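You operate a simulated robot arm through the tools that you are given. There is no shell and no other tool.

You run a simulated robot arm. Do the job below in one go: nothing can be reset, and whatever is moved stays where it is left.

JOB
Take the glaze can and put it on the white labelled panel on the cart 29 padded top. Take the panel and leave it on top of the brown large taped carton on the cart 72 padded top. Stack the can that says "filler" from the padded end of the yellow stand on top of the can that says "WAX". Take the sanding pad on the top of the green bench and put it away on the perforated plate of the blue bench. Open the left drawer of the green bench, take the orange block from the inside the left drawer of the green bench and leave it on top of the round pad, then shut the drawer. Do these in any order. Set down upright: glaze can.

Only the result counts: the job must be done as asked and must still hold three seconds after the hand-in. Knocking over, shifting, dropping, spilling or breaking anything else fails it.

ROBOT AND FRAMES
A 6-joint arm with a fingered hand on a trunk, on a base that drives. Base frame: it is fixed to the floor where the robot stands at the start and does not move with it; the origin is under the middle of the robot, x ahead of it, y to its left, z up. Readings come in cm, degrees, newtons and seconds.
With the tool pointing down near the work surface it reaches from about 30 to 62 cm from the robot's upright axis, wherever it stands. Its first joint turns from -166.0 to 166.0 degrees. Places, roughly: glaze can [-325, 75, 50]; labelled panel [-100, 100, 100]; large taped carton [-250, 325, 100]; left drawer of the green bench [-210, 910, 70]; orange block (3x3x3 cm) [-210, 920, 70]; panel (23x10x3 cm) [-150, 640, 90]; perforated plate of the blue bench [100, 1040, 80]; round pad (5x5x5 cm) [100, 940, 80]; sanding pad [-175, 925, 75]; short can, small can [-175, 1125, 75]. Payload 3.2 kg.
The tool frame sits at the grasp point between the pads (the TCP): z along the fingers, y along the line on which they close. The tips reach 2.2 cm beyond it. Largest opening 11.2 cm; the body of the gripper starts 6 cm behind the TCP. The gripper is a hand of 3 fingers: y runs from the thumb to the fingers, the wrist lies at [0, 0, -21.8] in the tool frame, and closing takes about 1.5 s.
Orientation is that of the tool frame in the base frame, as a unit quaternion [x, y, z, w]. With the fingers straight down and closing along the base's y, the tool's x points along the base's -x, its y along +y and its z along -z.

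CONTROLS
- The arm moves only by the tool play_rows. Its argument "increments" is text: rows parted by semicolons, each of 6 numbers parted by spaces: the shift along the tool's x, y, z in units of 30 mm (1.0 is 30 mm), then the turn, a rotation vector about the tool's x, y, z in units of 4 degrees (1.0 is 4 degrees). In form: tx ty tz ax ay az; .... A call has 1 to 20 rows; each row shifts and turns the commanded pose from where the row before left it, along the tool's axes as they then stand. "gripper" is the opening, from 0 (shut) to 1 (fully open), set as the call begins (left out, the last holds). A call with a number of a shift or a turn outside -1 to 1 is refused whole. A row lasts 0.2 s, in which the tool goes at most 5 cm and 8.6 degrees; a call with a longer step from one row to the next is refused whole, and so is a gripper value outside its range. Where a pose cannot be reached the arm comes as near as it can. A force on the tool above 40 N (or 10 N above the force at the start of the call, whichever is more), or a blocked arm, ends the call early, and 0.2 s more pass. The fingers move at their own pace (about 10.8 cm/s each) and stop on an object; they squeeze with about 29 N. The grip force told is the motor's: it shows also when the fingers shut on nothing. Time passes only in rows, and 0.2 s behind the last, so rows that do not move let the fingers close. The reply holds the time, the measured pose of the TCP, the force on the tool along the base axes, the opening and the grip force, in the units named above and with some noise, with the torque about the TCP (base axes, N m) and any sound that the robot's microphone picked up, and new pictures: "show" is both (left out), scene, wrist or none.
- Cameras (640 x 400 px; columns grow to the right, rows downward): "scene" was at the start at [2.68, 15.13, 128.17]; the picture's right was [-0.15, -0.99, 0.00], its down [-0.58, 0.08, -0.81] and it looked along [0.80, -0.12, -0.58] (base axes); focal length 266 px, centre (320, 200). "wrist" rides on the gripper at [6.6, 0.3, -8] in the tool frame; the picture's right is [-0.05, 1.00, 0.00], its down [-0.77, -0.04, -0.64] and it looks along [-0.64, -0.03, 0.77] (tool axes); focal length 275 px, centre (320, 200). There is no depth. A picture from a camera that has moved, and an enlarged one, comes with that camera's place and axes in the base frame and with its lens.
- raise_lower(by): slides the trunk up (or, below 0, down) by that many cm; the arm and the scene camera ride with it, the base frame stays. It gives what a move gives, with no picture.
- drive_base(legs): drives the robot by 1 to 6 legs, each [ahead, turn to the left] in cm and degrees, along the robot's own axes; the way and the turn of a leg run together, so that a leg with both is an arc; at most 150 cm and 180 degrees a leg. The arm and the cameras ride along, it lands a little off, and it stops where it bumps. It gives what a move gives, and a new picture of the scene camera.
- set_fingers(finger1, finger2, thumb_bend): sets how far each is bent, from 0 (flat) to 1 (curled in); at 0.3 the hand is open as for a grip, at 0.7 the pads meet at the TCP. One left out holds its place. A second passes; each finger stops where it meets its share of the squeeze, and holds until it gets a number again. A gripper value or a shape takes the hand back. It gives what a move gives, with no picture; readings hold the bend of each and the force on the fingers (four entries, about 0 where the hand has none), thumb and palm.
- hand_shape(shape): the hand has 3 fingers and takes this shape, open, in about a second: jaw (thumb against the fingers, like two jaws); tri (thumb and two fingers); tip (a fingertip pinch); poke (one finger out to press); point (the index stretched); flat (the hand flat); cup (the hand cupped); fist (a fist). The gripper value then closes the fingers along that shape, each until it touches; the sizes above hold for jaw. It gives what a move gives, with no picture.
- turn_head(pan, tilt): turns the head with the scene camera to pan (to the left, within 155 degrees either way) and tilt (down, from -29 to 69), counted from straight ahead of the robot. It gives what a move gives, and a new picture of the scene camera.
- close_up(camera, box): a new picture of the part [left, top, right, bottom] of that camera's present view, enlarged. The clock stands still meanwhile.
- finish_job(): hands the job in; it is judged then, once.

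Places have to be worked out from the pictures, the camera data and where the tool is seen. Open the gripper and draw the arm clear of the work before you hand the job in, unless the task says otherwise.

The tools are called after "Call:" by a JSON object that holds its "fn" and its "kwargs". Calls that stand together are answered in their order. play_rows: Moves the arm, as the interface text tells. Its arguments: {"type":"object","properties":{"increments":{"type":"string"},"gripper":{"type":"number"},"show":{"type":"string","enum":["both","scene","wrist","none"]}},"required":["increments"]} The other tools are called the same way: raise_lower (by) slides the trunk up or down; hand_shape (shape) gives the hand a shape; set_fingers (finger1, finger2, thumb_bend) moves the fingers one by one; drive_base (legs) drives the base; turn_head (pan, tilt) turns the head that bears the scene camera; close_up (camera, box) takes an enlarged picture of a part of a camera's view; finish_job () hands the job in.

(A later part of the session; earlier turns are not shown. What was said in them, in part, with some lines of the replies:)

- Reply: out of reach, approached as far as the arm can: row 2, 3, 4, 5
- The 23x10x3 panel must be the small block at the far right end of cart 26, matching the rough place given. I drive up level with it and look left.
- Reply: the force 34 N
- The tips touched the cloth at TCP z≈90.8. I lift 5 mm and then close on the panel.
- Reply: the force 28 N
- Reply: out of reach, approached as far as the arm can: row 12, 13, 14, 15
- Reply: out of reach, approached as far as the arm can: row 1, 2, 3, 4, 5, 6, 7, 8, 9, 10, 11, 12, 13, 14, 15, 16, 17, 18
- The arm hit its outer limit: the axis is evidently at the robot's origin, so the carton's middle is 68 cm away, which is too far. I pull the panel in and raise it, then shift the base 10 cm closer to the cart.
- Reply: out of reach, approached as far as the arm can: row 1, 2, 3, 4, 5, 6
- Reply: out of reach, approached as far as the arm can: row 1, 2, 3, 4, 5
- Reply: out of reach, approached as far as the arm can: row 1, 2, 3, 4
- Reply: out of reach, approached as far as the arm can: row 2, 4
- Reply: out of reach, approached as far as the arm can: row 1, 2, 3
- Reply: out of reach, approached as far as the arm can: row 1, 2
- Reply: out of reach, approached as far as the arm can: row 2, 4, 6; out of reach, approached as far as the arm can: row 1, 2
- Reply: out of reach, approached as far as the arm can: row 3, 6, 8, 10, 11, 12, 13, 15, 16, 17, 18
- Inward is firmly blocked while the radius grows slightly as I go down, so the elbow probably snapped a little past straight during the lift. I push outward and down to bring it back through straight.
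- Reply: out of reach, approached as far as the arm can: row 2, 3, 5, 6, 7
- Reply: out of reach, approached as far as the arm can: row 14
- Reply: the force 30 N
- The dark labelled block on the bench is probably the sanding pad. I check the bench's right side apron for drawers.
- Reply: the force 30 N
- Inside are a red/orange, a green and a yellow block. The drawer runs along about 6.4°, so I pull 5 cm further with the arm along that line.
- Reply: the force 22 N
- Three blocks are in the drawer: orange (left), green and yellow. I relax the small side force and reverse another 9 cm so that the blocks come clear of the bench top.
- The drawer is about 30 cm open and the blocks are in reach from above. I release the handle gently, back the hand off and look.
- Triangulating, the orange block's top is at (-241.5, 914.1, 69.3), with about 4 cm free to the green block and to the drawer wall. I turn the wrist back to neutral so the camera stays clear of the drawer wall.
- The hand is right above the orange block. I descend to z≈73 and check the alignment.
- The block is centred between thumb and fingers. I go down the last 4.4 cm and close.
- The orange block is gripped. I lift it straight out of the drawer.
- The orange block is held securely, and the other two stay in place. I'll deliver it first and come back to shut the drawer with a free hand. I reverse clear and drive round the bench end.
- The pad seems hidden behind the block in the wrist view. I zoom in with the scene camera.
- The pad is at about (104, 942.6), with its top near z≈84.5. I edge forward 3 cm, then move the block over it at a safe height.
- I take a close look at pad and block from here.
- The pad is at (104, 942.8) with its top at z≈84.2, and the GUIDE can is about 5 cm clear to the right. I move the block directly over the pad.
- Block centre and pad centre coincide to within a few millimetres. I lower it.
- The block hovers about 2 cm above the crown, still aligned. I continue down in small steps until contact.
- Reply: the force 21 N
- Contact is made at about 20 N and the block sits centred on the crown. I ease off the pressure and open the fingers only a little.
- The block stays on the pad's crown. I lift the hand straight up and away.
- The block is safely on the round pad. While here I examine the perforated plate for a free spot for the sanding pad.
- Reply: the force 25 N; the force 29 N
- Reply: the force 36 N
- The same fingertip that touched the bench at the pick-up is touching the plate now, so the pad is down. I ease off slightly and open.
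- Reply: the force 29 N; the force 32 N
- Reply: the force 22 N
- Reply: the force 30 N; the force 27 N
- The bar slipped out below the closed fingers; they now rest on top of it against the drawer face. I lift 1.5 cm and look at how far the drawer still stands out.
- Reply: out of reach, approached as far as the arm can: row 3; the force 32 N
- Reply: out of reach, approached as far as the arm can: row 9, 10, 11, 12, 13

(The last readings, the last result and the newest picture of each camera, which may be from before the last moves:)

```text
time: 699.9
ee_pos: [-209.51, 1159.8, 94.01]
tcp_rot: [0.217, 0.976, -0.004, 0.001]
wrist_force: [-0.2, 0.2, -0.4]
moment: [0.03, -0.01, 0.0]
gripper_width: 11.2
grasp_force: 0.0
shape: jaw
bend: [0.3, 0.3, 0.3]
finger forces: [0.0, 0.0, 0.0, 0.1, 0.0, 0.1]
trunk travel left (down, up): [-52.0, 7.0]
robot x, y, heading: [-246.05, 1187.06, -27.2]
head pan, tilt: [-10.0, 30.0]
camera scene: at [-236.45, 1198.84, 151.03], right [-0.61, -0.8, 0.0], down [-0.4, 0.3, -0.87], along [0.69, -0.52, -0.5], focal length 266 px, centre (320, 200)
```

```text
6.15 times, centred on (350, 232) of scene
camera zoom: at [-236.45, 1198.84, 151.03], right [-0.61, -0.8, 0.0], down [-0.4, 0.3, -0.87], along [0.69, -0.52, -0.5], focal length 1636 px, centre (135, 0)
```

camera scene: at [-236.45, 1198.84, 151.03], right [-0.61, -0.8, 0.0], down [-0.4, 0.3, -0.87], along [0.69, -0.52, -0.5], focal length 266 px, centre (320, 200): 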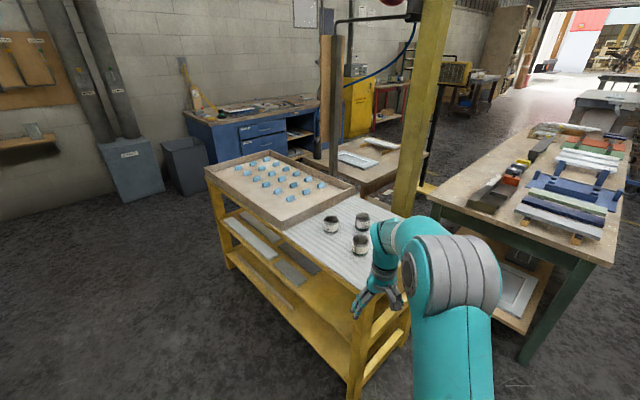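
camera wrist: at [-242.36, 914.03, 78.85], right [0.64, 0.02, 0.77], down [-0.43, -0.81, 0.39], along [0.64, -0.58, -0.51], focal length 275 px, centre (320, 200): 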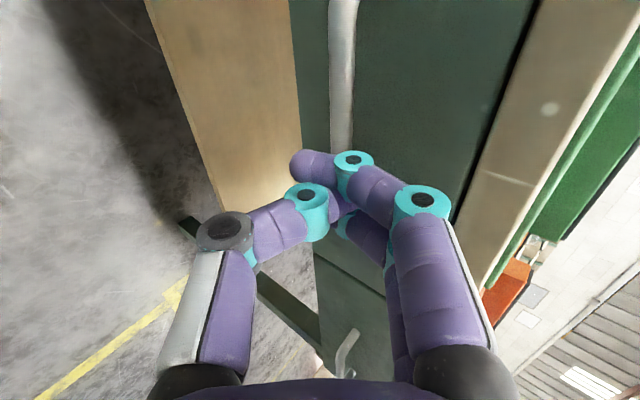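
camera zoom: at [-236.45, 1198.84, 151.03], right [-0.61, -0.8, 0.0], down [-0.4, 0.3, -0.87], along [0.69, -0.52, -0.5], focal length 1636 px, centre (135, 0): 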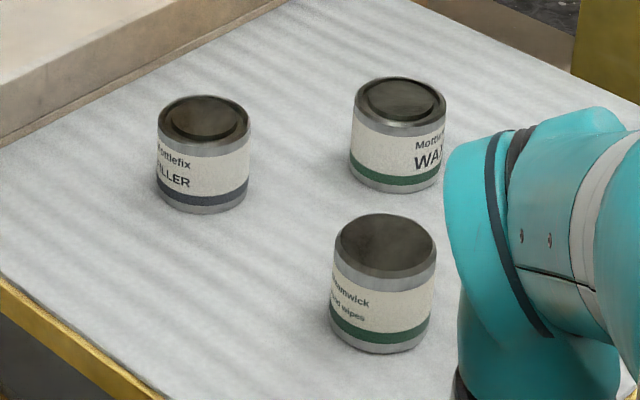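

Now I can read it: the far-left can with the dark-blue band is FILLER, the right one is WAX, and the nearest is wipes. FILLER is at (-163, 1137), WAX at (-170, 1124), lids at z≈85.9. I drive alongside the stand's +y edge so that both are within reach.

Call:
{"fn": "raise_lower", "kwargs": {"by": 5}}

Call:
{"fn": "drive_base", "kwargs": {"legs": [[0, 22], [79, 0], [0, 10]]}}

Call:
{"fn": "turn_head", "kwargs": {"pan": -80, "tilt": 55}}

```text
time: 700.9
ee_pos: [-209.36, 1159.78, 99.03]
tcp_rot: [0.216, 0.976, -0.004, 0.002]
wrist_force: [0.1, 0.2, 0.5]
moment: [-0.02, 0.0, 0.01]
gripper_width: 11.22
grasp_force: 0.1
shape: jaw
bend: [0.3, 0.3, 0.3]
finger forces: [0.0, 0.0, 0.1, 0.1, 0.0, 0.1]
trunk travel left (down, up): [-57.0, 2.0]
robot x, y, heading: [-246.1, 1187.23, -27.2]
head pan, tilt: [-10.0, 30.0]
```

```text
time: 706.9
ee_pos: [-122.01, 1175.86, 99.06]
tcp_rot: [-0.061, 0.998, -0.004, 0.003]
wrist_force: [0.0, 0.6, -0.2]
moment: [-0.02, -0.01, 0.0]
gripper_width: 11.19
grasp_force: 0.0
shape: jaw
bend: [0.3, 0.3, 0.3]
finger forces: [0.0, 0.0, 0.0, 0.1, 0.0, 0.0]
trunk travel left (down, up): [-57.0, 2.0]
robot x, y, heading: [-167.39, 1179.69, 4.8]
head pan, tilt: [-10.0, 30.0]
camera scene: at [-165.72, 1194.66, 156.03], right [-0.09, -1.0, 0.0], down [-0.5, 0.05, -0.87], along [0.86, -0.08, -0.5], focal length 266 px, centre (320, 200)
```

scene: 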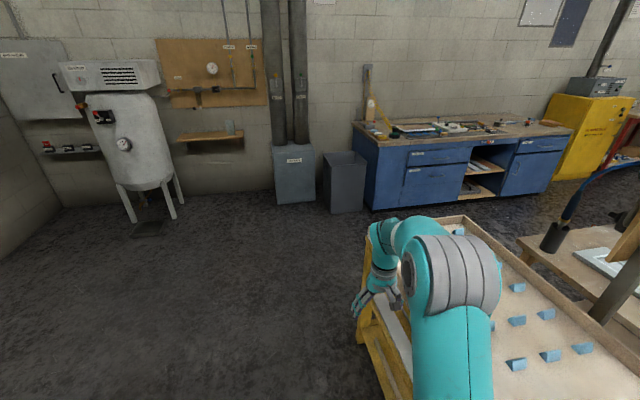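

```text
time: 708.4
ee_pos: [-122.02, 1175.88, 98.98]
tcp_rot: [-0.061, 0.998, -0.004, 0.002]
wrist_force: [0.3, -0.6, 0.2]
moment: [0.0, 0.02, 0.03]
gripper_width: 11.22
grasp_force: 0.1
shape: jaw
bend: [0.3, 0.3, 0.3]
finger forces: [0.0, 0.0, 0.0, 0.1, 0.0, 0.1]
trunk travel left (down, up): [-57.0, 2.0]
robot x, y, heading: [-167.46, 1179.38, 4.8]
head pan, tilt: [-80.0, 55.0]
camera scene: at [-172.88, 1188.5, 152.43], right [-0.97, -0.25, 0.0], down [-0.21, 0.79, -0.57], along [0.15, -0.56, -0.82], focal length 266 px, centre (320, 200)
```

scene: 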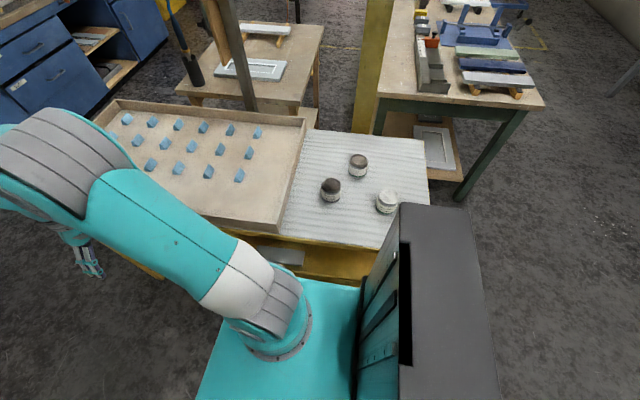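

Excellent view: FILLER, WAX and the wipes are all visible. I zoom in to refine their positions.

Call:
{"fn": "close_up", "kwargs": {"camera": "scene", "box": [300, 135, 420, 225]}}

```text
4.44 times, centred on (360, 180) of scene
camera zoom: at [-172.88, 1188.5, 152.43], right [-0.97, -0.25, 0.0], down [-0.21, 0.79, -0.57], along [0.15, -0.56, -0.82], focal length 1181 px, centre (142, 289)
```

zoom: 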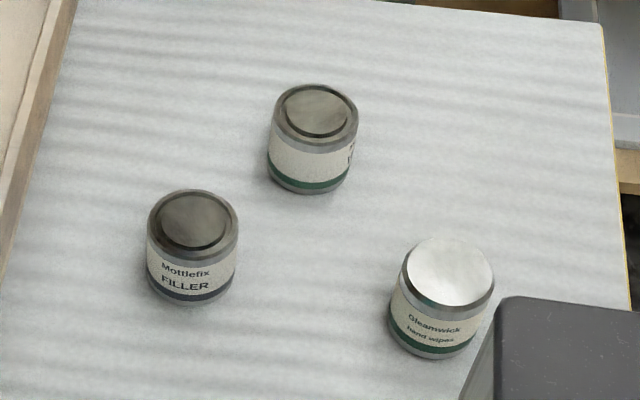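

Confirmed: FILLER at (-162.8, 1136.8) and WAX at (-169.4, 1124.2). I swing the arm round over the stand in an arc, turning the tool with it.

Call:
{"fn": "play_rows", "kwargs": {"increments": "0.267 -0.807 0 0 0 1; 0.21 -0.824 0 0 0 1; 0.152 -0.836 0 0 0 1; 0.093 -0.845 0 0 0 1; 0.034 -0.849 0 0 0 1; -0.025 -0.85 0 0 0 1; -0.084 -0.846 0 0 0 1; -0.143 -0.838 0 0 0 1; -0.201 -0.826 0 0 0 1; -0.258 -0.81 0 0 0 1; -0.315 -0.79 0 0 0 1; -0.369 -0.766 0 0 0 1; 0 0 0 0 0 0", "show": "none"}}

Call:
{"fn": "play_rows", "kwargs": {"increments": "0.562 -0.827 0 0 0 1; 0.503 -0.864 0 0 0 1; 0.4415 -0.897 0 0 0 1; 0.378 -0.926 0 0 0 1; 0.312 -0.95 0 0 0 1; 0.245 -0.969 0 0 0 1; 0.177 -0.984 0 0 0 1; 0.108 -0.994 0 0 0 1; 0.038 -0.999 0 0 0 1; -0.031 -1 0 0 0 1; -0.101 -0.995 0 0 0 1; -0.17 -0.985 0 0 0 0; 0 0 0 0 0 0"}}

```text
time: 711.1
ee_pos: [-127.89, 1145.92, 99.37]
tcp_rot: [0.351, 0.936, -0.003, 0.005]
wrist_force: [-0.5, -0.1, -0.8]
moment: [-0.01, 0.01, 0.01]
gripper_width: 11.21
grasp_force: 0.0
shape: jaw
bend: [0.3, 0.3, 0.3]
finger forces: [0.0, 0.0, 0.0, 0.0, 0.0, 0.0]
trunk travel left (down, up): [-57.0, 2.0]
robot x, y, heading: [-167.36, 1179.63, 4.9]
head pan, tilt: [-80.0, 55.0]
```

```text
time: 714.0
ee_pos: [-163.0, 1136.63, 99.0]
tcp_rot: [0.676, 0.737, -0.001, 0.005]
wrist_force: [-0.4, -0.3, -0.3]
moment: [0.0, -0.02, 0.01]
gripper_width: 11.2
grasp_force: 0.1
shape: jaw
bend: [0.3, 0.3, 0.3]
finger forces: [0.0, 0.0, 0.0, 0.0, 0.0, 0.0]
trunk travel left (down, up): [-57.0, 2.0]
robot x, y, heading: [-167.17, 1179.64, 4.7]
head pan, tilt: [-80.0, 55.0]
camera scene: at [-172.89, 1188.49, 152.43], right [-0.97, -0.25, 0.0], down [-0.21, 0.79, -0.57], along [0.15, -0.55, -0.82], focal length 266 px, centre (320, 200)
camera wrist: at [-163.2, 1143.42, 107.11], right [1.0, 0.04, 0.0], down [0.03, -0.77, 0.64], along [0.03, -0.64, -0.77], focal length 275 px, centre (320, 200)
```

scene: 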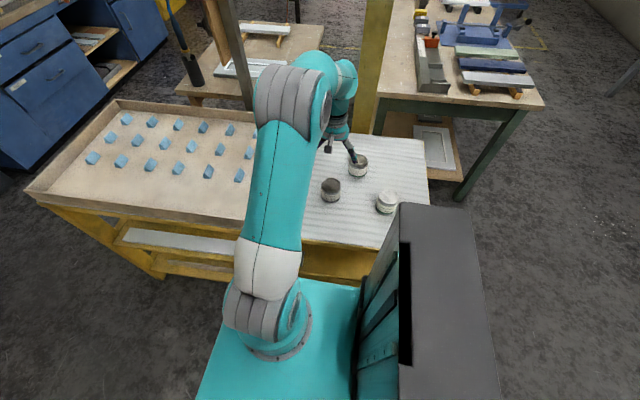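
wrist: 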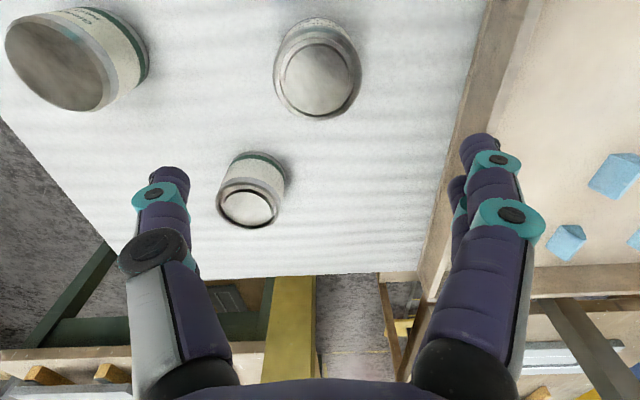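

FILLER is right under the hand, and WAX and the wipes are well clear of the fingers. I descend around FILLER.

Call:
{"fn": "play_rows", "kwargs": {"increments": "0.16 -0.05 0 0 0 0; 0 0 0.7 0 0 0; 0 0 0.7 0 0 0; 0 0 0.7 0 0 0; 0 0 0.7 0 0 0; 0 0 0.7 0 0 0; 0 0 0 0 0 0", "show": "wrist"}}

```text
time: 715.5
ee_pos: [-163.02, 1137.11, 88.54]
tcp_rot: [0.676, 0.737, -0.001, 0.004]
wrist_force: [0.7, -0.1, 0.6]
moment: [0.03, -0.01, -0.01]
gripper_width: 11.17
grasp_force: 0.2
shape: jaw
bend: [0.3, 0.3, 0.3]
finger forces: [0.0, 0.1, 0.0, 0.0, 0.0, 0.0]
trunk travel left (down, up): [-57.0, 2.0]
robot x, y, heading: [-167.44, 1179.81, 5.0]
head pan, tilt: [-80.0, 55.0]
camera wrist: at [-163.19, 1143.85, 96.64], right [1.0, 0.04, 0.0], down [0.03, -0.77, 0.64], along [0.03, -0.64, -0.77], focal length 275 px, centre (320, 200)
```

wrist: 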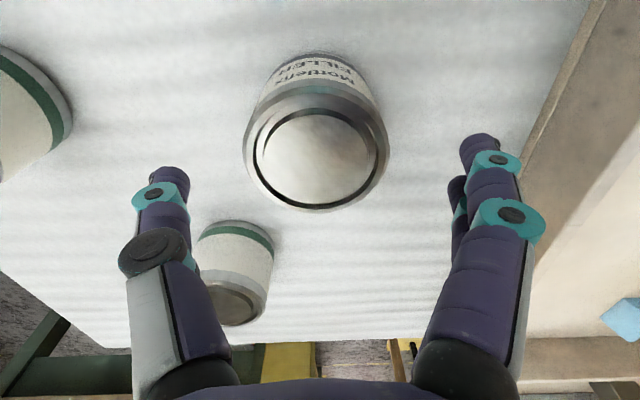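

Well centred. I go down to grip height (z≈83) and close.

Call:
{"fn": "play_rows", "kwargs": {"increments": "0.2 -0.05 0 0 0 0; 0 0 0.6 0 0 0; 0 0 0.6 0 0 0; 0 0 0.5 0 0 0; 0 0 0.1 0 0 0; 0 0 0 0 0 0", "show": "none"}}

Call:
{"fn": "play_rows", "kwargs": {"increments": "0 0 0 0 0 0; 0 0 0 0 0 0; 0 0 0 0 0 0; 0 0 0 0 0 0; 0 0 0 0 0 0; 0 0 0 0 0 0; 0 0 0 0 0 0; 0 0 0 0 0 0", "gripper": 0, "show": "wrist"}}

```text
time: 717.0
ee_pos: [-163.23, 1137.58, 83.16]
tcp_rot: [0.676, 0.737, -0.001, 0.005]
wrist_force: [-0.2, 0.4, -0.1]
moment: [-0.02, -0.01, -0.01]
gripper_width: 11.19
grasp_force: 0.0
shape: jaw
bend: [0.3, 0.3, 0.3]
finger forces: [0.1, 0.0, 0.1, 0.0, 0.1, 0.0]
trunk travel left (down, up): [-57.0, 2.0]
robot x, y, heading: [-167.21, 1179.69, 4.9]
head pan, tilt: [-80.0, 55.0]
```

```text
time: 718.8
ee_pos: [-163.16, 1137.65, 83.19]
tcp_rot: [0.676, 0.737, -0.001, 0.004]
wrist_force: [-0.3, 0.5, 0.2]
moment: [-0.03, -0.03, 0.01]
gripper_width: 5.67
grasp_force: 29.1
shape: jaw
bend: [0.73, 0.72, 0.7]
finger forces: [13.0, 13.5, 0.1, 0.1, 25.9, 0.0]
trunk travel left (down, up): [-57.0, 2.0]
robot x, y, heading: [-167.37, 1179.24, 4.5]
head pan, tilt: [-80.0, 55.0]
camera wrist: at [-163.4, 1144.37, 91.17], right [1.0, 0.04, 0.0], down [0.03, -0.77, 0.64], along [0.03, -0.64, -0.77], focal length 275 px, centre (320, 200)
```

wrist: 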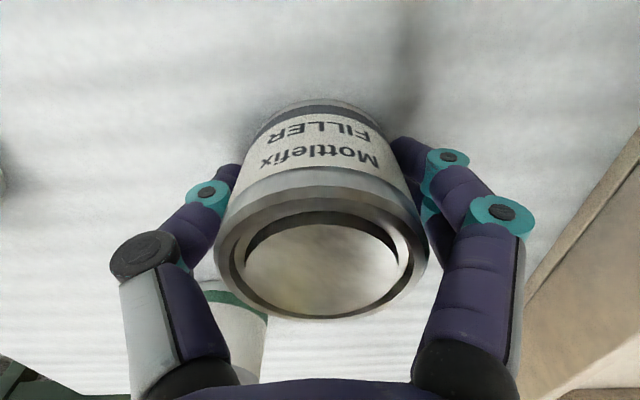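

FILLER is gripped. I lift it straight up to z≈95.

Call:
{"fn": "play_rows", "kwargs": {"increments": "0 0 -0.2 0 0 0; 0 0 -0.5 0 0 0; 0 0 -0.7 0 0 0; 0 0 -0.7 0 0 0; 0 0 -0.7 0 0 0; 0 0 -0.7 0 0 0; 0 0 -0.5 0 0 0; 0 0 0 0 0 0"}}

Call:
{"fn": "close_up", "kwargs": {"camera": "scene", "box": [300, 110, 420, 225]}}

```text
time: 720.5
ee_pos: [-163.18, 1137.66, 95.07]
tcp_rot: [0.675, 0.738, -0.001, 0.004]
wrist_force: [-0.3, 0.2, -1.8]
moment: [0.02, 0.01, 0.02]
gripper_width: 5.72
grasp_force: 28.8
shape: jaw
bend: [0.73, 0.72, 0.7]
finger forces: [13.1, 13.6, 0.0, 0.0, 26.0, 0.1]
trunk travel left (down, up): [-57.0, 2.0]
robot x, y, heading: [-167.35, 1179.83, 4.9]
head pan, tilt: [-80.0, 55.0]
camera scene: at [-172.89, 1188.46, 152.43], right [-0.97, -0.25, 0.0], down [-0.21, 0.79, -0.57], along [0.15, -0.55, -0.82], focal length 266 px, centre (320, 200)
camera wrist: at [-163.5, 1144.4, 103.19], right [1.0, 0.04, 0.0], down [0.03, -0.77, 0.64], along [0.03, -0.64, -0.77], focal length 275 px, centre (320, 200)
```

scene: 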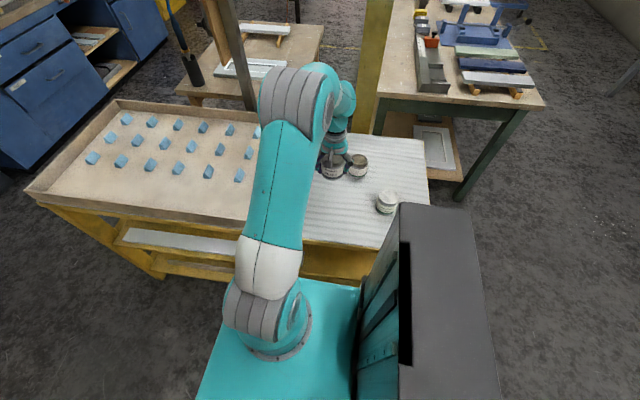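
wrist: 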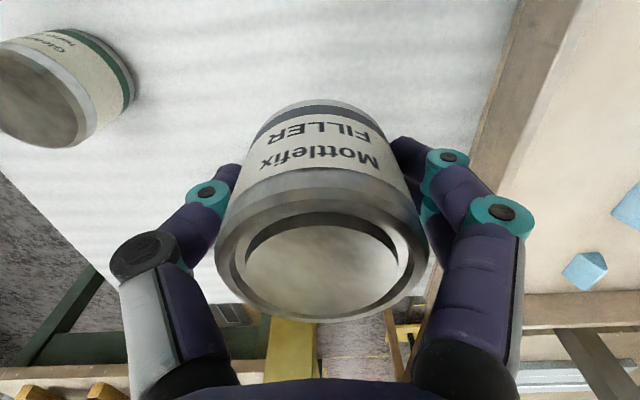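

```text
3.48 times, centred on (360, 168) of scene
camera zoom: at [-172.89, 1188.46, 152.43], right [-0.97, -0.25, 0.0], down [-0.21, 0.79, -0.57], along [0.15, -0.55, -0.82], focal length 925 px, centre (181, 313)
```

zoom: 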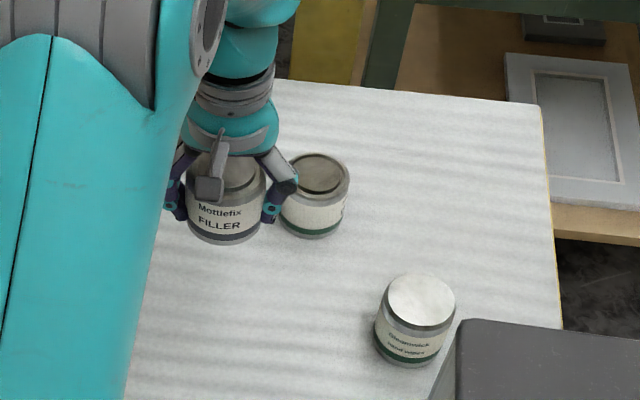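

FILLER is lifted cleanly. From the wrist view, WAX lies (-6.65, -12.65) cm from where FILLER stood, so I shift the hand by that (with a small grip correction).

Call:
{"fn": "play_rows", "kwargs": {"increments": "-0.667 -0.439 0 0 0 0; -0.667 -0.439 0 0 0 0; -0.667 -0.439 0 0 0 0; -0.667 -0.439 0 0 0 0; -0.667 -0.439 0 0 0 0; -0.667 -0.439 0 0 0 0; 0 0 0 0 0 0"}}

Call:
{"fn": "close_up", "kwargs": {"camera": "scene", "box": [310, 100, 410, 200]}}

```text
time: 722.1
ee_pos: [-170.05, 1125.06, 95.18]
tcp_rot: [0.676, 0.737, 0.0, 0.004]
wrist_force: [-0.3, -0.3, -2.8]
moment: [0.04, 0.0, -0.02]
gripper_width: 5.67
grasp_force: 29.6
shape: jaw
bend: [0.73, 0.72, 0.7]
finger forces: [13.2, 13.8, 0.0, 0.1, 26.0, 0.0]
trunk travel left (down, up): [-57.0, 2.0]
robot x, y, heading: [-167.17, 1179.73, 4.5]
head pan, tilt: [-80.0, 55.0]
camera scene: at [-172.9, 1188.47, 152.43], right [-0.97, -0.25, 0.0], down [-0.21, 0.79, -0.57], along [0.15, -0.55, -0.82], focal length 266 px, centre (320, 200)
camera wrist: at [-170.25, 1131.89, 103.14], right [1.0, 0.04, 0.01], down [0.03, -0.77, 0.64], along [0.03, -0.64, -0.77], focal length 275 px, centre (320, 200)
```

scene: 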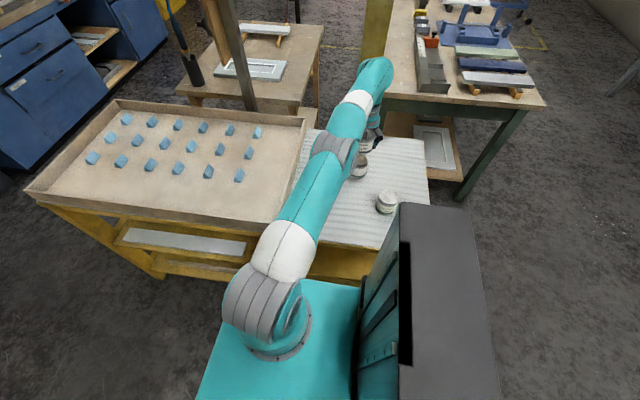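
wrist: 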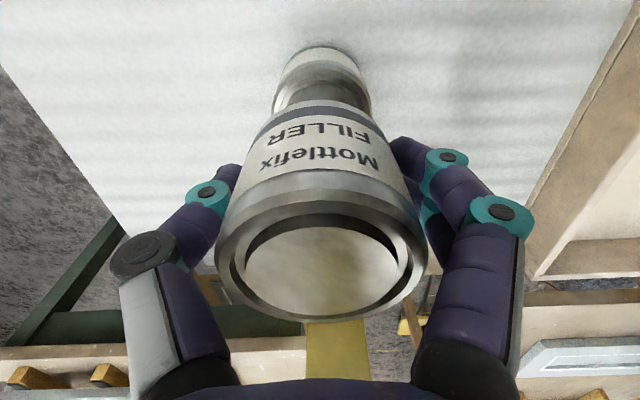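

```text
4.00 times, centred on (360, 150) of scene
camera zoom: at [-172.9, 1188.47, 152.43], right [-0.97, -0.25, 0.0], down [-0.21, 0.79, -0.57], along [0.15, -0.55, -0.82], focal length 1063 px, centre (160, 400)
```

zoom: 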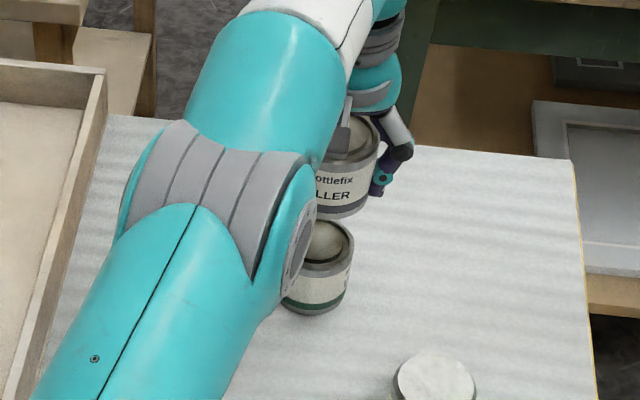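

FILLER hangs above WAX. I zoom in on the wrist view to check the alignment of the two rims.

Call:
{"fn": "close_up", "kwargs": {"camera": "wrist", "box": [200, 20, 440, 170]}}

```text
2.67 times, centred on (320, 95) of wrist
camera zoom: at [-170.25, 1131.89, 103.14], right [1.0, 0.04, 0.01], down [0.03, -0.77, 0.64], along [0.03, -0.64, -0.77], focal length 734 px, centre (320, 480)
```

zoom: 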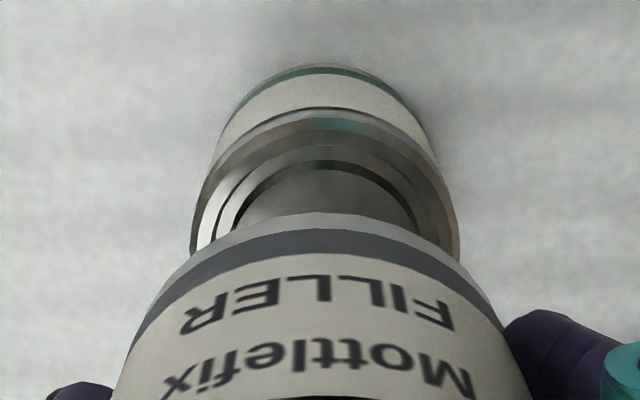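

The rims line up sideways; WAX is only about 2 mm further out. I correct that and lower.

Call:
{"fn": "play_rows", "kwargs": {"increments": "-0.07 0.01 0.2 0 0 0; 0 0 0.4 0 0 0; 0 0 0.4 0 0 0; 0 0 0.4 0 0 0; 0 0 0.2 0 0 0; 0 0 0 0 0 0", "show": "wrist"}}

Call:
{"fn": "close_up", "kwargs": {"camera": "scene", "box": [310, 100, 410, 200]}}

```text
time: 723.5
ee_pos: [-170.01, 1124.88, 90.32]
tcp_rot: [0.676, 0.737, -0.002, 0.004]
wrist_force: [-0.7, -0.5, -2.2]
moment: [-0.02, -0.04, -0.02]
gripper_width: 5.68
grasp_force: 28.6
shape: jaw
bend: [0.73, 0.72, 0.7]
finger forces: [13.2, 13.9, 0.0, 0.0, 26.1, 0.0]
trunk travel left (down, up): [-57.0, 2.0]
robot x, y, heading: [-167.33, 1179.58, 4.6]
head pan, tilt: [-80.0, 55.0]
camera wrist: at [-170.23, 1131.61, 98.44], right [1.0, 0.04, 0.0], down [0.03, -0.77, 0.64], along [0.03, -0.64, -0.77], focal length 275 px, centre (320, 200)
```

wrist: 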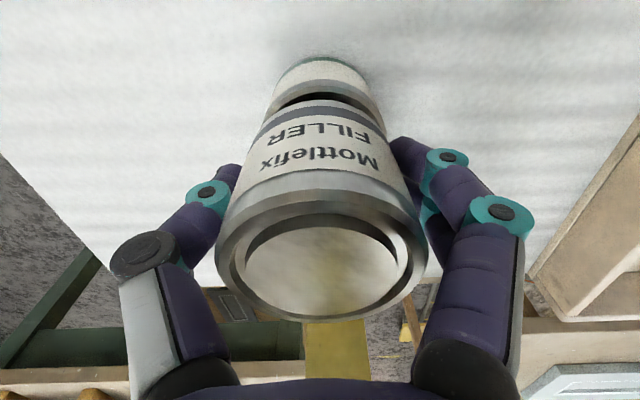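

```text
4.00 times, centred on (360, 150) of scene
camera zoom: at [-172.9, 1188.45, 152.43], right [-0.97, -0.25, 0.0], down [-0.21, 0.79, -0.57], along [0.15, -0.55, -0.82], focal length 1063 px, centre (160, 400)
```

zoom: 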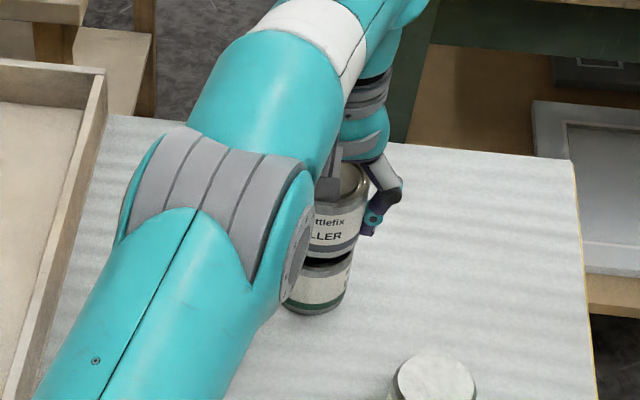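

The cans are nearly in contact and look concentric. I lower in 2–3 mm steps.

Call:
{"fn": "play_rows", "kwargs": {"increments": "0 0 0.1 0 0 0; 0 0 0.07 0 0 0; 0 0 0 0 0 0", "show": "none"}}

Call:
{"fn": "play_rows", "kwargs": {"increments": "0 0 0.07 0 0 0; 0 0 0 0 0 0", "show": "none"}}

Call:
{"fn": "play_rows", "kwargs": {"increments": "0 0 0.07 0 0 0; 0 0 0 0 0 0", "show": "none"}}

```text
time: 724.4
ee_pos: [-170.03, 1124.62, 89.88]
tcp_rot: [0.675, 0.738, -0.001, 0.004]
wrist_force: [-0.2, 0.5, -2.1]
moment: [-0.01, -0.02, -0.02]
gripper_width: 5.63
grasp_force: 28.9
shape: jaw
bend: [0.73, 0.72, 0.7]
finger forces: [13.2, 13.9, 0.0, 0.1, 26.0, 0.0]
trunk travel left (down, up): [-57.0, 2.0]
robot x, y, heading: [-167.28, 1179.44, 4.9]
head pan, tilt: [-80.0, 55.0]
```

```text
time: 725.0
ee_pos: [-169.86, 1124.79, 89.64]
tcp_rot: [0.676, 0.737, -0.002, 0.004]
wrist_force: [0.1, -0.7, -2.1]
moment: [0.02, -0.01, -0.02]
gripper_width: 5.65
grasp_force: 29.2
shape: jaw
bend: [0.73, 0.72, 0.7]
finger forces: [13.3, 13.9, 0.1, 0.0, 26.0, 0.0]
trunk travel left (down, up): [-57.0, 2.0]
robot x, y, heading: [-167.53, 1179.71, 4.8]
head pan, tilt: [-80.0, 55.0]
```

```text
time: 725.5
ee_pos: [-169.99, 1124.75, 89.39]
tcp_rot: [0.675, 0.738, -0.001, 0.004]
wrist_force: [0.6, 0.2, -2.7]
moment: [0.01, 0.0, -0.02]
gripper_width: 5.69
grasp_force: 29.2
shape: jaw
bend: [0.73, 0.72, 0.7]
finger forces: [13.2, 13.9, 0.1, 0.0, 26.0, 0.0]
trunk travel left (down, up): [-57.0, 2.0]
robot x, y, heading: [-167.27, 1179.61, 4.8]
head pan, tilt: [-80.0, 55.0]
```

Still hanging free (about 2 N weight). A few more 2 mm steps.

Call:
{"fn": "play_rows", "kwargs": {"increments": "0 0 0.07 0 0 0; 0 0 0 0 0 0", "show": "none"}}

Call:
{"fn": "play_rows", "kwargs": {"increments": "0 0 0.07 0 0 0; 0 0 0 0 0 0", "show": "none"}}

Call:
{"fn": "close_up", "kwargs": {"camera": "wrist", "box": [200, 20, 440, 170]}}

```text
time: 726.1
ee_pos: [-170.0, 1124.83, 89.28]
tcp_rot: [0.676, 0.737, -0.002, 0.004]
wrist_force: [-0.9, -1.0, 1.8]
moment: [-0.03, -0.01, -0.02]
gripper_width: 5.64
grasp_force: 29.1
shape: jaw
bend: [0.73, 0.72, 0.7]
finger forces: [13.3, 14.0, 0.0, 0.0, 26.4, 0.1]
trunk travel left (down, up): [-57.0, 2.0]
robot x, y, heading: [-166.91, 1179.72, 4.8]
head pan, tilt: [-80.0, 55.0]
```

```text
time: 726.8
ee_pos: [-169.96, 1124.93, 89.28]
tcp_rot: [0.676, 0.737, -0.002, 0.005]
wrist_force: [-0.5, -1.6, 13.4]
moment: [-0.08, 0.02, -0.02]
gripper_width: 5.61
grasp_force: 28.7
shape: jaw
bend: [0.73, 0.72, 0.7]
finger forces: [14.0, 14.8, 0.0, 0.0, 28.5, 0.0]
trunk travel left (down, up): [-57.0, 2.0]
robot x, y, heading: [-167.4, 1180.04, 4.7]
head pan, tilt: [-80.0, 55.0]
```

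```text
2.67 times, centred on (320, 95) of wrist
camera zoom: at [-170.19, 1131.62, 97.23], right [1.0, 0.04, 0.0], down [0.03, -0.76, 0.64], along [0.03, -0.64, -0.77], focal length 734 px, centre (320, 480)
```

zoom: 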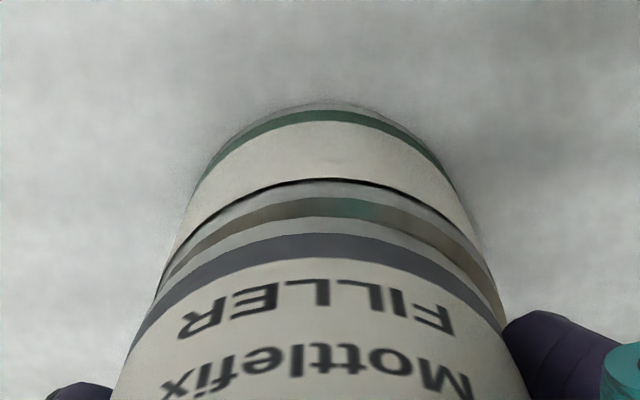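

Contact at z≈89.3 and the two cans look concentric. I relieve the slight pressure and open the hand.

Call:
{"fn": "play_rows", "kwargs": {"increments": "0 0 -0.05 0 0 0; 0 0 0 0 0 0", "show": "none"}}

Call:
{"fn": "play_rows", "kwargs": {"increments": "0 0 0 0 0 0; 0 0 0 0 0 0; 0 0 0 0 0 0; 0 0 0 0 0 0; 0 0 0 0 0 0; 0 0 0 0 0 0", "gripper": 0.85}}

Call:
{"fn": "close_up", "kwargs": {"camera": "scene", "box": [310, 100, 410, 200]}}

```text
time: 727.4
ee_pos: [-170.01, 1124.92, 89.33]
tcp_rot: [0.675, 0.737, -0.001, 0.005]
wrist_force: [0.2, -3.1, 10.7]
moment: [-0.05, 0.02, -0.02]
gripper_width: 5.63
grasp_force: 29.2
shape: jaw
bend: [0.73, 0.72, 0.7]
finger forces: [13.9, 15.1, 0.0, 0.1, 28.1, 0.0]
trunk travel left (down, up): [-57.0, 2.0]
robot x, y, heading: [-167.06, 1179.96, 4.9]
head pan, tilt: [-80.0, 55.0]
```

```text
time: 728.8
ee_pos: [-169.93, 1124.7, 89.21]
tcp_rot: [0.676, 0.737, -0.001, 0.003]
wrist_force: [-0.3, 0.1, -0.1]
moment: [0.03, -0.01, 0.02]
gripper_width: 9.5
grasp_force: 0.0
shape: jaw
bend: [0.54, 0.54, 0.5]
finger forces: [0.1, 0.0, 0.1, 0.0, 0.1, 0.0]
trunk travel left (down, up): [-57.0, 2.0]
robot x, y, heading: [-167.21, 1179.76, 4.8]
head pan, tilt: [-80.0, 55.0]
camera scene: at [-172.9, 1188.48, 152.43], right [-0.97, -0.25, 0.0], down [-0.21, 0.79, -0.57], along [0.15, -0.55, -0.82], focal length 266 px, centre (320, 200)
camera wrist: at [-170.21, 1131.58, 97.25], right [1.0, 0.04, 0.0], down [0.03, -0.77, 0.64], along [0.03, -0.64, -0.77], focal length 275 px, centre (320, 200)
```

scene: 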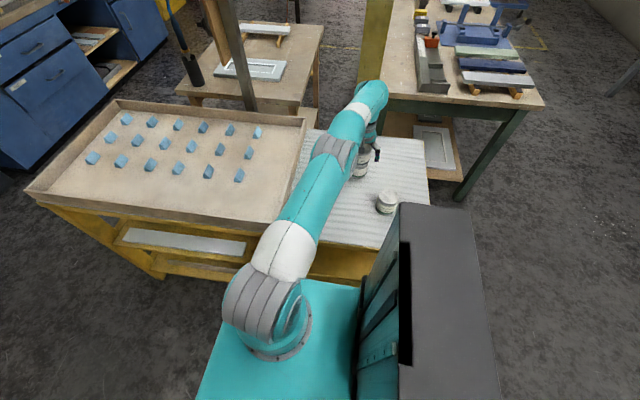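
wrist: 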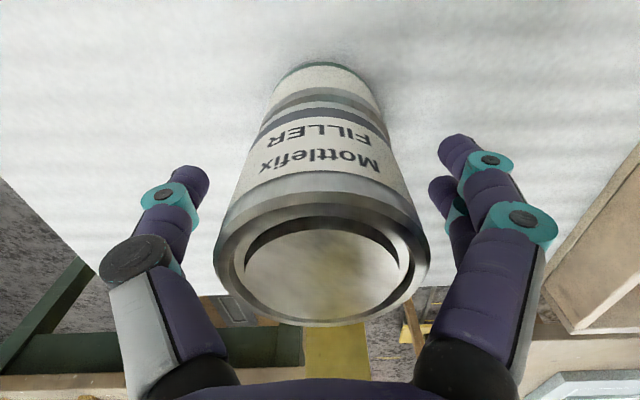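

```text
4.00 times, centred on (360, 150) of scene
camera zoom: at [-172.9, 1188.48, 152.43], right [-0.97, -0.25, 0.0], down [-0.21, 0.79, -0.57], along [0.15, -0.55, -0.82], focal length 1063 px, centre (160, 400)
```

zoom: 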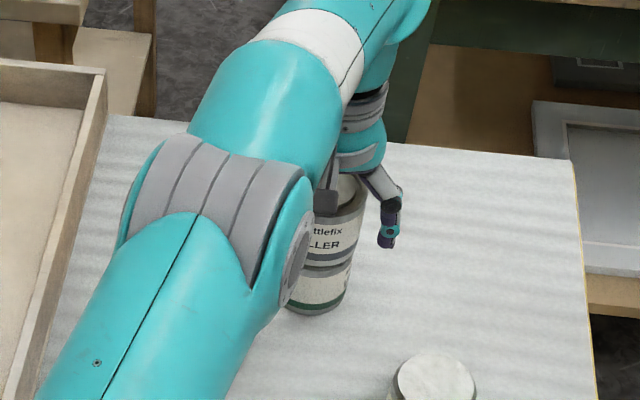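

FILLER stands on WAX. I raise the hand straight up, well above the lid, before moving away.

Call:
{"fn": "play_rows", "kwargs": {"increments": "0 0 0 0 0 0; 0 0 0 0 0 0; 0 0 -0.2 0 0 0; 0 0 -0.4 0 0 0; 0 0 -0.5 0 0 0; 0 0 -0.5 0 0 0; 0 0 -0.5 0 0 0; 0 0 -0.5 0 0 0; 0 0 -0.4 0 0 0; 0 0 0 0 0 0", "gripper": 1, "show": "wrist"}}

```text
time: 731.0
ee_pos: [-169.59, 1125.65, 98.18]
tcp_rot: [0.676, 0.737, -0.002, 0.004]
wrist_force: [-0.6, 0.2, -0.3]
moment: [0.04, -0.02, -0.01]
gripper_width: 11.18
grasp_force: 0.1
shape: jaw
bend: [0.3, 0.3, 0.3]
finger forces: [0.0, 0.0, 0.1, 0.0, 0.0, 0.1]
out of reach, approached as far as the arm can: row 7, 9
trunk travel left (down, up): [-57.0, 2.0]
robot x, y, heading: [-167.11, 1179.77, 4.5]
head pan, tilt: [-80.0, 55.0]
camera wrist: at [-169.8, 1132.39, 106.16], right [1.0, 0.04, 0.01], down [0.03, -0.76, 0.64], along [0.03, -0.64, -0.77], focal length 275 px, centre (320, 200)
```

wrist: 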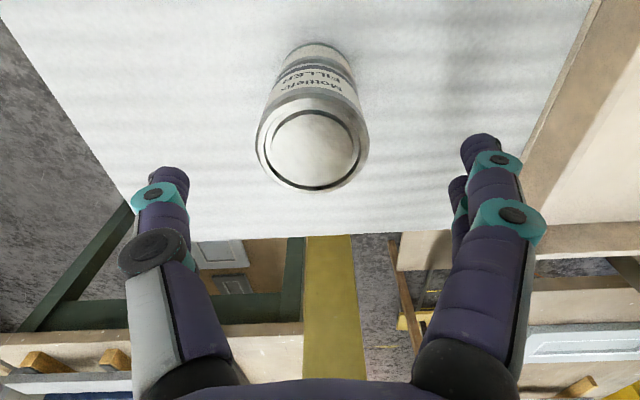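

The hand is clear above the stack, but near its reach limit. I move inward carefully in small steps, keeping the height.

Call:
{"fn": "play_rows", "kwargs": {"increments": "0.1 0 0 0 0 0; 0.2 0 0 0 0 0; 0.3 0 0 0 0 0; 0 0 0 0 0 0", "show": "none"}}

```text
time: 732.0
ee_pos: [-169.64, 1125.84, 98.14]
tcp_rot: [0.676, 0.737, -0.002, 0.004]
wrist_force: [-0.2, -0.8, -0.5]
moment: [-0.01, -0.01, 0.0]
gripper_width: 11.19
grasp_force: 0.0
shape: jaw
bend: [0.3, 0.3, 0.3]
finger forces: [0.0, 0.1, 0.0, 0.0, 0.1, 0.1]
out of reach, approached as far as the arm can: row 2, 3
trunk travel left (down, up): [-57.0, 2.0]
robot x, y, heading: [-167.4, 1179.6, 4.5]
head pan, tilt: [-80.0, 55.0]
```

Inward is blocked again (the elbow went past straight), so I won't force it here. I reverse the base 40 cm, carrying the hand sideways off the stand at its present height, and free the elbow there.

Call:
{"fn": "drive_base", "kwargs": {"legs": [[-42, 0]]}}

Call:
{"fn": "close_up", "kwargs": {"camera": "scene", "box": [180, 100, 420, 250]}}

```text
time: 734.5
ee_pos: [-210.54, 1122.52, 97.96]
tcp_rot: [0.674, 0.739, -0.001, 0.004]
wrist_force: [-0.2, 1.1, -0.7]
moment: [0.01, -0.03, -0.01]
gripper_width: 11.21
grasp_force: 0.0
shape: jaw
bend: [0.3, 0.3, 0.3]
finger forces: [0.0, 0.0, 0.1, 0.0, 0.0, 0.0]
trunk travel left (down, up): [-57.0, 2.0]
robot x, y, heading: [-208.37, 1176.21, 4.8]
head pan, tilt: [-80.0, 55.0]
camera scene: at [-214.13, 1185.02, 152.43], right [-0.97, -0.26, 0.0], down [-0.21, 0.79, -0.57], along [0.15, -0.55, -0.82], focal length 266 px, centre (320, 200)
```

scene: 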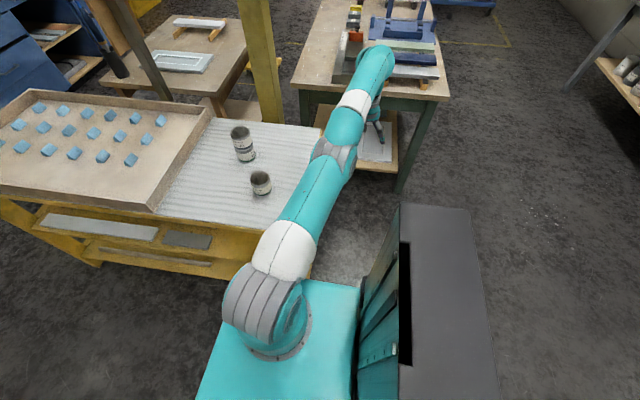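

```text
2.67 times, centred on (300, 175) of scene
camera zoom: at [-214.13, 1185.02, 152.43], right [-0.97, -0.26, 0.0], down [-0.21, 0.79, -0.57], along [0.15, -0.55, -0.82], focal length 709 px, centre (373, 267)
```

zoom: 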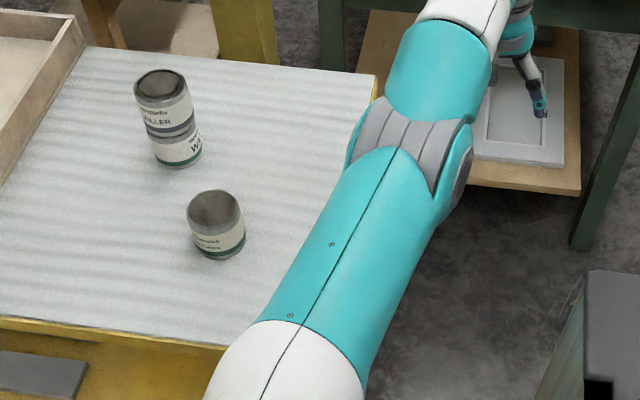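

The FILLER-on-WAX stack stands upright. Now I free the elbow here, clear of the stand, by going down and slightly outward, then in.

Call:
{"fn": "play_rows", "kwargs": {"increments": "-0.05 0 0.3 0 0 0; -0.05 0 0.3 0 0 0; -0.05 0 0.3 0 0 0; -0.05 0 0.3 0 0 0; -0.05 0 0.3 0 0 0; -0.05 0 0.3 0 0 0; 0 0 0.3 0 0 0; 0 0 0.3 0 0 0; 0 0 0 0 0 0", "show": "none"}}

Call:
{"fn": "play_rows", "kwargs": {"increments": "0.1 0 0 0 0 0; 0.2 0 0 0 0 0; 0.4 0 0 0 0 0; 0.6 0 0 0 0 0; 0.7 0 0 0 0 0; 0.7 0 0 0 0 0; 0 0 0 0 0 0", "show": "none"}}

```text
time: 736.5
ee_pos: [-210.39, 1121.36, 90.94]
tcp_rot: [0.674, 0.738, 0.0, 0.006]
wrist_force: [0.2, 0.4, -0.8]
moment: [-0.04, 0.01, -0.04]
gripper_width: 11.17
grasp_force: 0.1
shape: jaw
bend: [0.3, 0.3, 0.3]
finger forces: [0.0, 0.1, 0.1, 0.1, 0.1, 0.1]
trunk travel left (down, up): [-57.0, 2.0]
robot x, y, heading: [-208.65, 1176.31, 5.2]
head pan, tilt: [-80.0, 55.0]
```

```text
time: 738.1
ee_pos: [-211.32, 1121.58, 91.12]
tcp_rot: [0.675, 0.738, 0.001, 0.003]
wrist_force: [-0.5, -1.4, -0.3]
moment: [-0.01, 0.01, -0.03]
gripper_width: 11.19
grasp_force: 0.1
shape: jaw
bend: [0.3, 0.3, 0.3]
finger forces: [0.1, 0.0, 0.0, 0.0, 0.1, 0.0]
out of reach, approached as far as the arm can: row 1, 2, 3, 4, 5, 6
trunk travel left (down, up): [-57.0, 2.0]
robot x, y, heading: [-208.36, 1176.26, 4.8]
head pan, tilt: [-80.0, 55.0]
```

Still blocked; I push further outward and down, then try again.

Call:
{"fn": "play_rows", "kwargs": {"increments": "-0.2 0 0.2 0 0 0; -0.2 0 0.2 0 0 0; -0.2 0 0.2 0 0 0; -0.2 0 0.2 0 0 0; -0.2 0 0.2 0 0 0; -0.2 0 0.2 0 0 0; -0.2 0 0.2 0 0 0; -0.2 0 0.2 0 0 0; 0 0 0 0 0 0", "show": "none"}}

Call:
{"fn": "play_rows", "kwargs": {"increments": "0.1 0 0 0 0 0; 0.2 0 0 0 0 0; 0.4 0 0 0 0 0; 0.6 0 0 0 0 0; 0.7 0 0 0 0 0; 0.7 0 0 0 0 0; 0 0 0 0 0 0", "show": "none"}}

```text
time: 740.1
ee_pos: [-209.01, 1120.79, 86.41]
tcp_rot: [0.674, 0.739, -0.001, 0.005]
wrist_force: [-0.1, -0.6, -0.1]
moment: [-0.01, 0.01, -0.01]
gripper_width: 11.2
grasp_force: 0.1
shape: jaw
bend: [0.3, 0.3, 0.3]
finger forces: [0.0, 0.0, 0.0, 0.0, 0.0, 0.0]
out of reach, approached as far as the arm can: row 2, 3, 4, 5, 6, 7, 8
trunk travel left (down, up): [-57.0, 2.0]
robot x, y, heading: [-208.75, 1176.31, 4.9]
head pan, tilt: [-80.0, 55.0]
```

```text
time: 741.7
ee_pos: [-209.98, 1128.88, 86.16]
tcp_rot: [0.675, 0.738, -0.001, 0.003]
wrist_force: [0.2, 0.3, -0.3]
moment: [0.01, -0.02, -0.01]
gripper_width: 11.16
grasp_force: 0.0
shape: jaw
bend: [0.3, 0.3, 0.3]
finger forces: [0.0, 0.0, 0.0, 0.0, 0.1, 0.1]
trunk travel left (down, up): [-57.0, 2.0]
robot x, y, heading: [-208.53, 1176.58, 4.9]
head pan, tilt: [-80.0, 55.0]
```

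The elbow is free again. I pull the hand in, raise it and look at the stack once more.

Call:
{"fn": "play_rows", "kwargs": {"increments": "0.7 0 0 0 0 0; 0.7 0 0 0 0 0; 0.7 0 0 0 0 0; 0.7 0 0 0 0 0; 0.7 0 0 0 0 0; 0 0 -0.5 0 0 0; 0 0 -0.7 0 0 0; 0 0 -0.7 0 0 0; 0 0 -0.7 0 0 0; 0 0 -0.7 0 0 0; 0 0 0 0 0 0"}}

Call:
{"fn": "close_up", "kwargs": {"camera": "scene", "box": [200, 100, 340, 220]}}

```text
time: 744.1
ee_pos: [-211.0, 1139.53, 96.08]
tcp_rot: [0.674, 0.739, -0.001, 0.003]
wrist_force: [0.0, -0.2, -0.2]
moment: [-0.01, 0.0, -0.03]
gripper_width: 11.19
grasp_force: 0.0
shape: jaw
bend: [0.3, 0.3, 0.3]
finger forces: [0.0, 0.1, 0.0, 0.0, 0.0, 0.1]
trunk travel left (down, up): [-57.0, 2.0]
robot x, y, heading: [-208.56, 1175.9, 4.9]
head pan, tilt: [-80.0, 55.0]
camera scene: at [-214.08, 1185.03, 152.43], right [-0.97, -0.26, 0.0], down [-0.21, 0.79, -0.57], along [0.15, -0.55, -0.82], focal length 266 px, centre (320, 200)
camera wrist: at [-211.29, 1146.3, 104.13], right [1.0, 0.04, 0.0], down [0.03, -0.77, 0.64], along [0.03, -0.64, -0.77], focal length 275 px, centre (320, 200)
```

scene: 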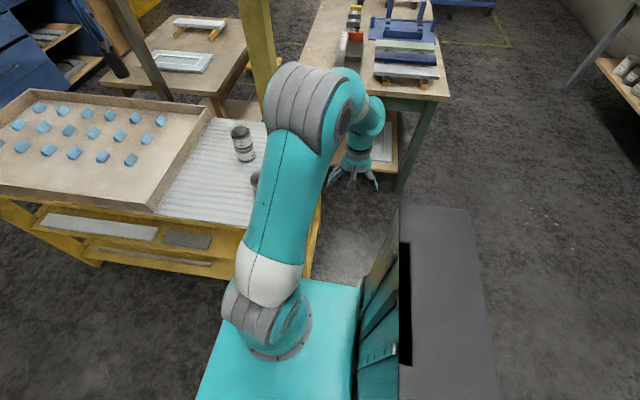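
wrist: 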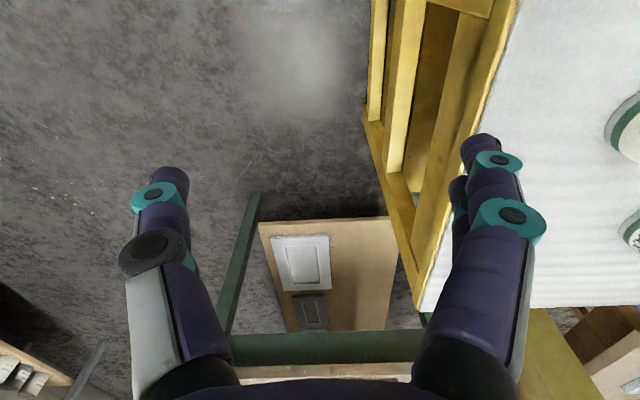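

```text
3.33 times, centred on (270, 160) of scene
camera zoom: at [-214.08, 1185.03, 152.43], right [-0.97, -0.26, 0.0], down [-0.21, 0.79, -0.57], along [0.15, -0.55, -0.82], focal length 886 px, centre (487, 333)
```

zoom: 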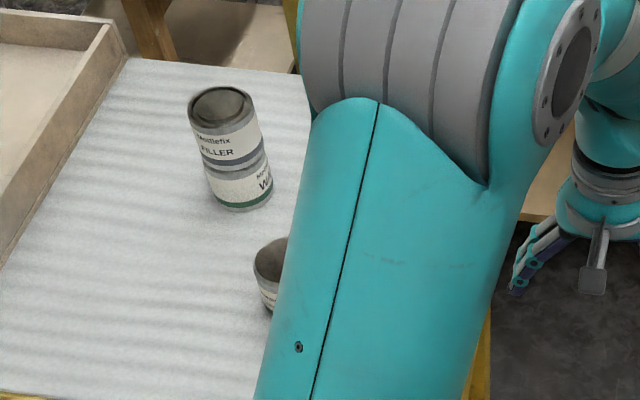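

The stack stands straight. I back away from the stand and, from there, take a last look along the green bench's drawer side.

Call:
{"fn": "drive_base", "kwargs": {"legs": [[-55, 0]]}}

Call:
{"fn": "turn_head", "kwargs": {"pan": -95, "tilt": 25}}

Call:
{"fn": "close_up", "kwargs": {"camera": "scene", "box": [160, 110, 400, 290]}}

```text
time: 747.2
ee_pos: [-265.55, 1134.91, 96.09]
tcp_rot: [0.675, 0.738, 0.0, 0.005]
wrist_force: [0.2, 0.2, 0.0]
moment: [-0.01, -0.05, 0.0]
gripper_width: 11.17
grasp_force: 0.0
shape: jaw
bend: [0.3, 0.3, 0.3]
finger forces: [0.0, 0.0, 0.0, 0.0, 0.0, 0.0]
trunk travel left (down, up): [-57.0, 2.0]
robot x, y, heading: [-263.0, 1171.46, 4.8]
head pan, tilt: [-80.0, 55.0]
camera scene: at [-268.61, 1180.44, 152.43], right [-0.97, -0.26, 0.0], down [-0.21, 0.79, -0.57], along [0.15, -0.55, -0.82], focal length 266 px, centre (320, 200)
```

scene: 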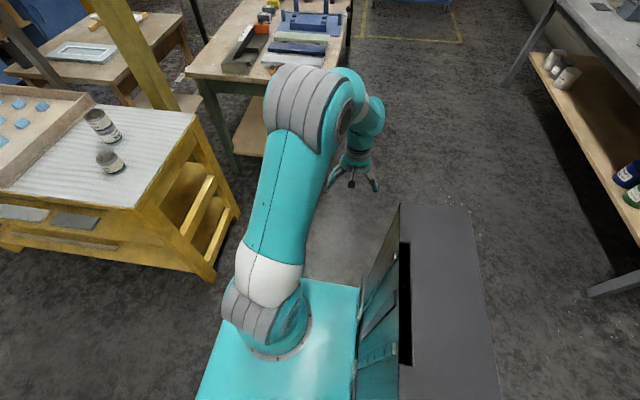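

```text
time: 748.2
ee_pos: [-265.61, 1134.96, 96.02]
tcp_rot: [0.675, 0.738, -0.001, 0.003]
wrist_force: [0.1, -0.2, -1.1]
moment: [0.01, -0.02, -0.01]
gripper_width: 11.19
grasp_force: 0.1
shape: jaw
bend: [0.3, 0.3, 0.3]
finger forces: [0.0, 0.0, 0.1, 0.1, 0.0, 0.0]
trunk travel left (down, up): [-57.0, 2.0]
robot x, y, heading: [-262.77, 1171.39, 5.0]
head pan, tilt: [-95.0, 25.0]
camera scene: at [-270.43, 1178.2, 156.82], right [-1.0, 0.0, 0.0], down [0.0, 0.42, -0.91], along [0.0, -0.91, -0.42], focal length 266 px, centre (320, 200)
```

scene: 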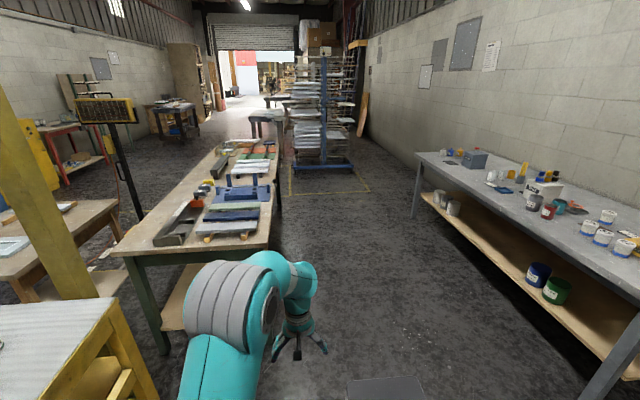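

```text
2.22 times, centred on (280, 200) of scene
camera zoom: at [-270.43, 1178.2, 156.82], right [-1.0, 0.0, 0.0], down [0.0, 0.42, -0.91], along [0.0, -0.91, -0.42], focal length 591 px, centre (409, 200)
```

zoom: 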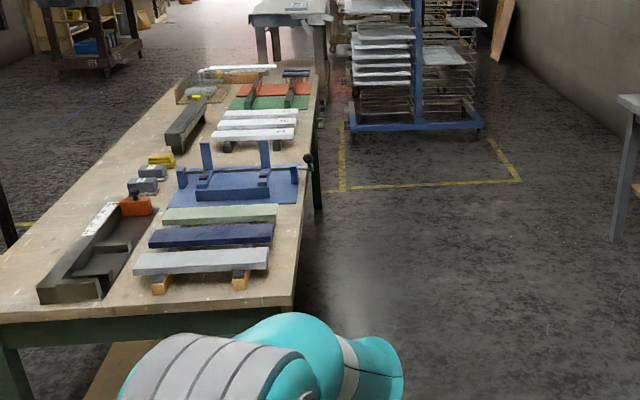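

Nothing sticks out of the green bench's drawer side, and the stack stands straight. The hand is open and clear of all the work, and all the jobs are in place, so I hand the job in.

Call:
{"fn": "finish_job", "kwargs": {}}

```text
The job is handed in.
```

I did all five parts of the job and handed it in. The hand is open and clear of the work. I haven't seen a verdict; what follows is what the pictures and readings showed.

- **Glaze can:** it stands upright near the middle of the white labelled panel on cart 29.
- **Panel:** the 23x10x3 cm panel lies flat on top of the brown taped carton on cart 72, with all of it over the carton's top.
- **Cans:** the can marked FILLER stands centred on the WAX can, and the hand wipes can beside them was not touched.
- **Sanding pad:** the P320 pad lies flat on bare perforated plate on the blue bench. I put it just in front of the wooden tray that holds the other pads, not in the tray's empty slot, because the job said the plate.
- **Drawer and block:** the orange block sits on top of the round pad, and the left drawer of the green bench is shut. It pushed in to a firm stop, and its handle is back where it started.

I saw nothing else knocked over or shifted. On one drive past the green bench I came within about 1 cm of its corner, by my estimate. The drive was not stopped there, and the bench looked undisturbed in the last picture.
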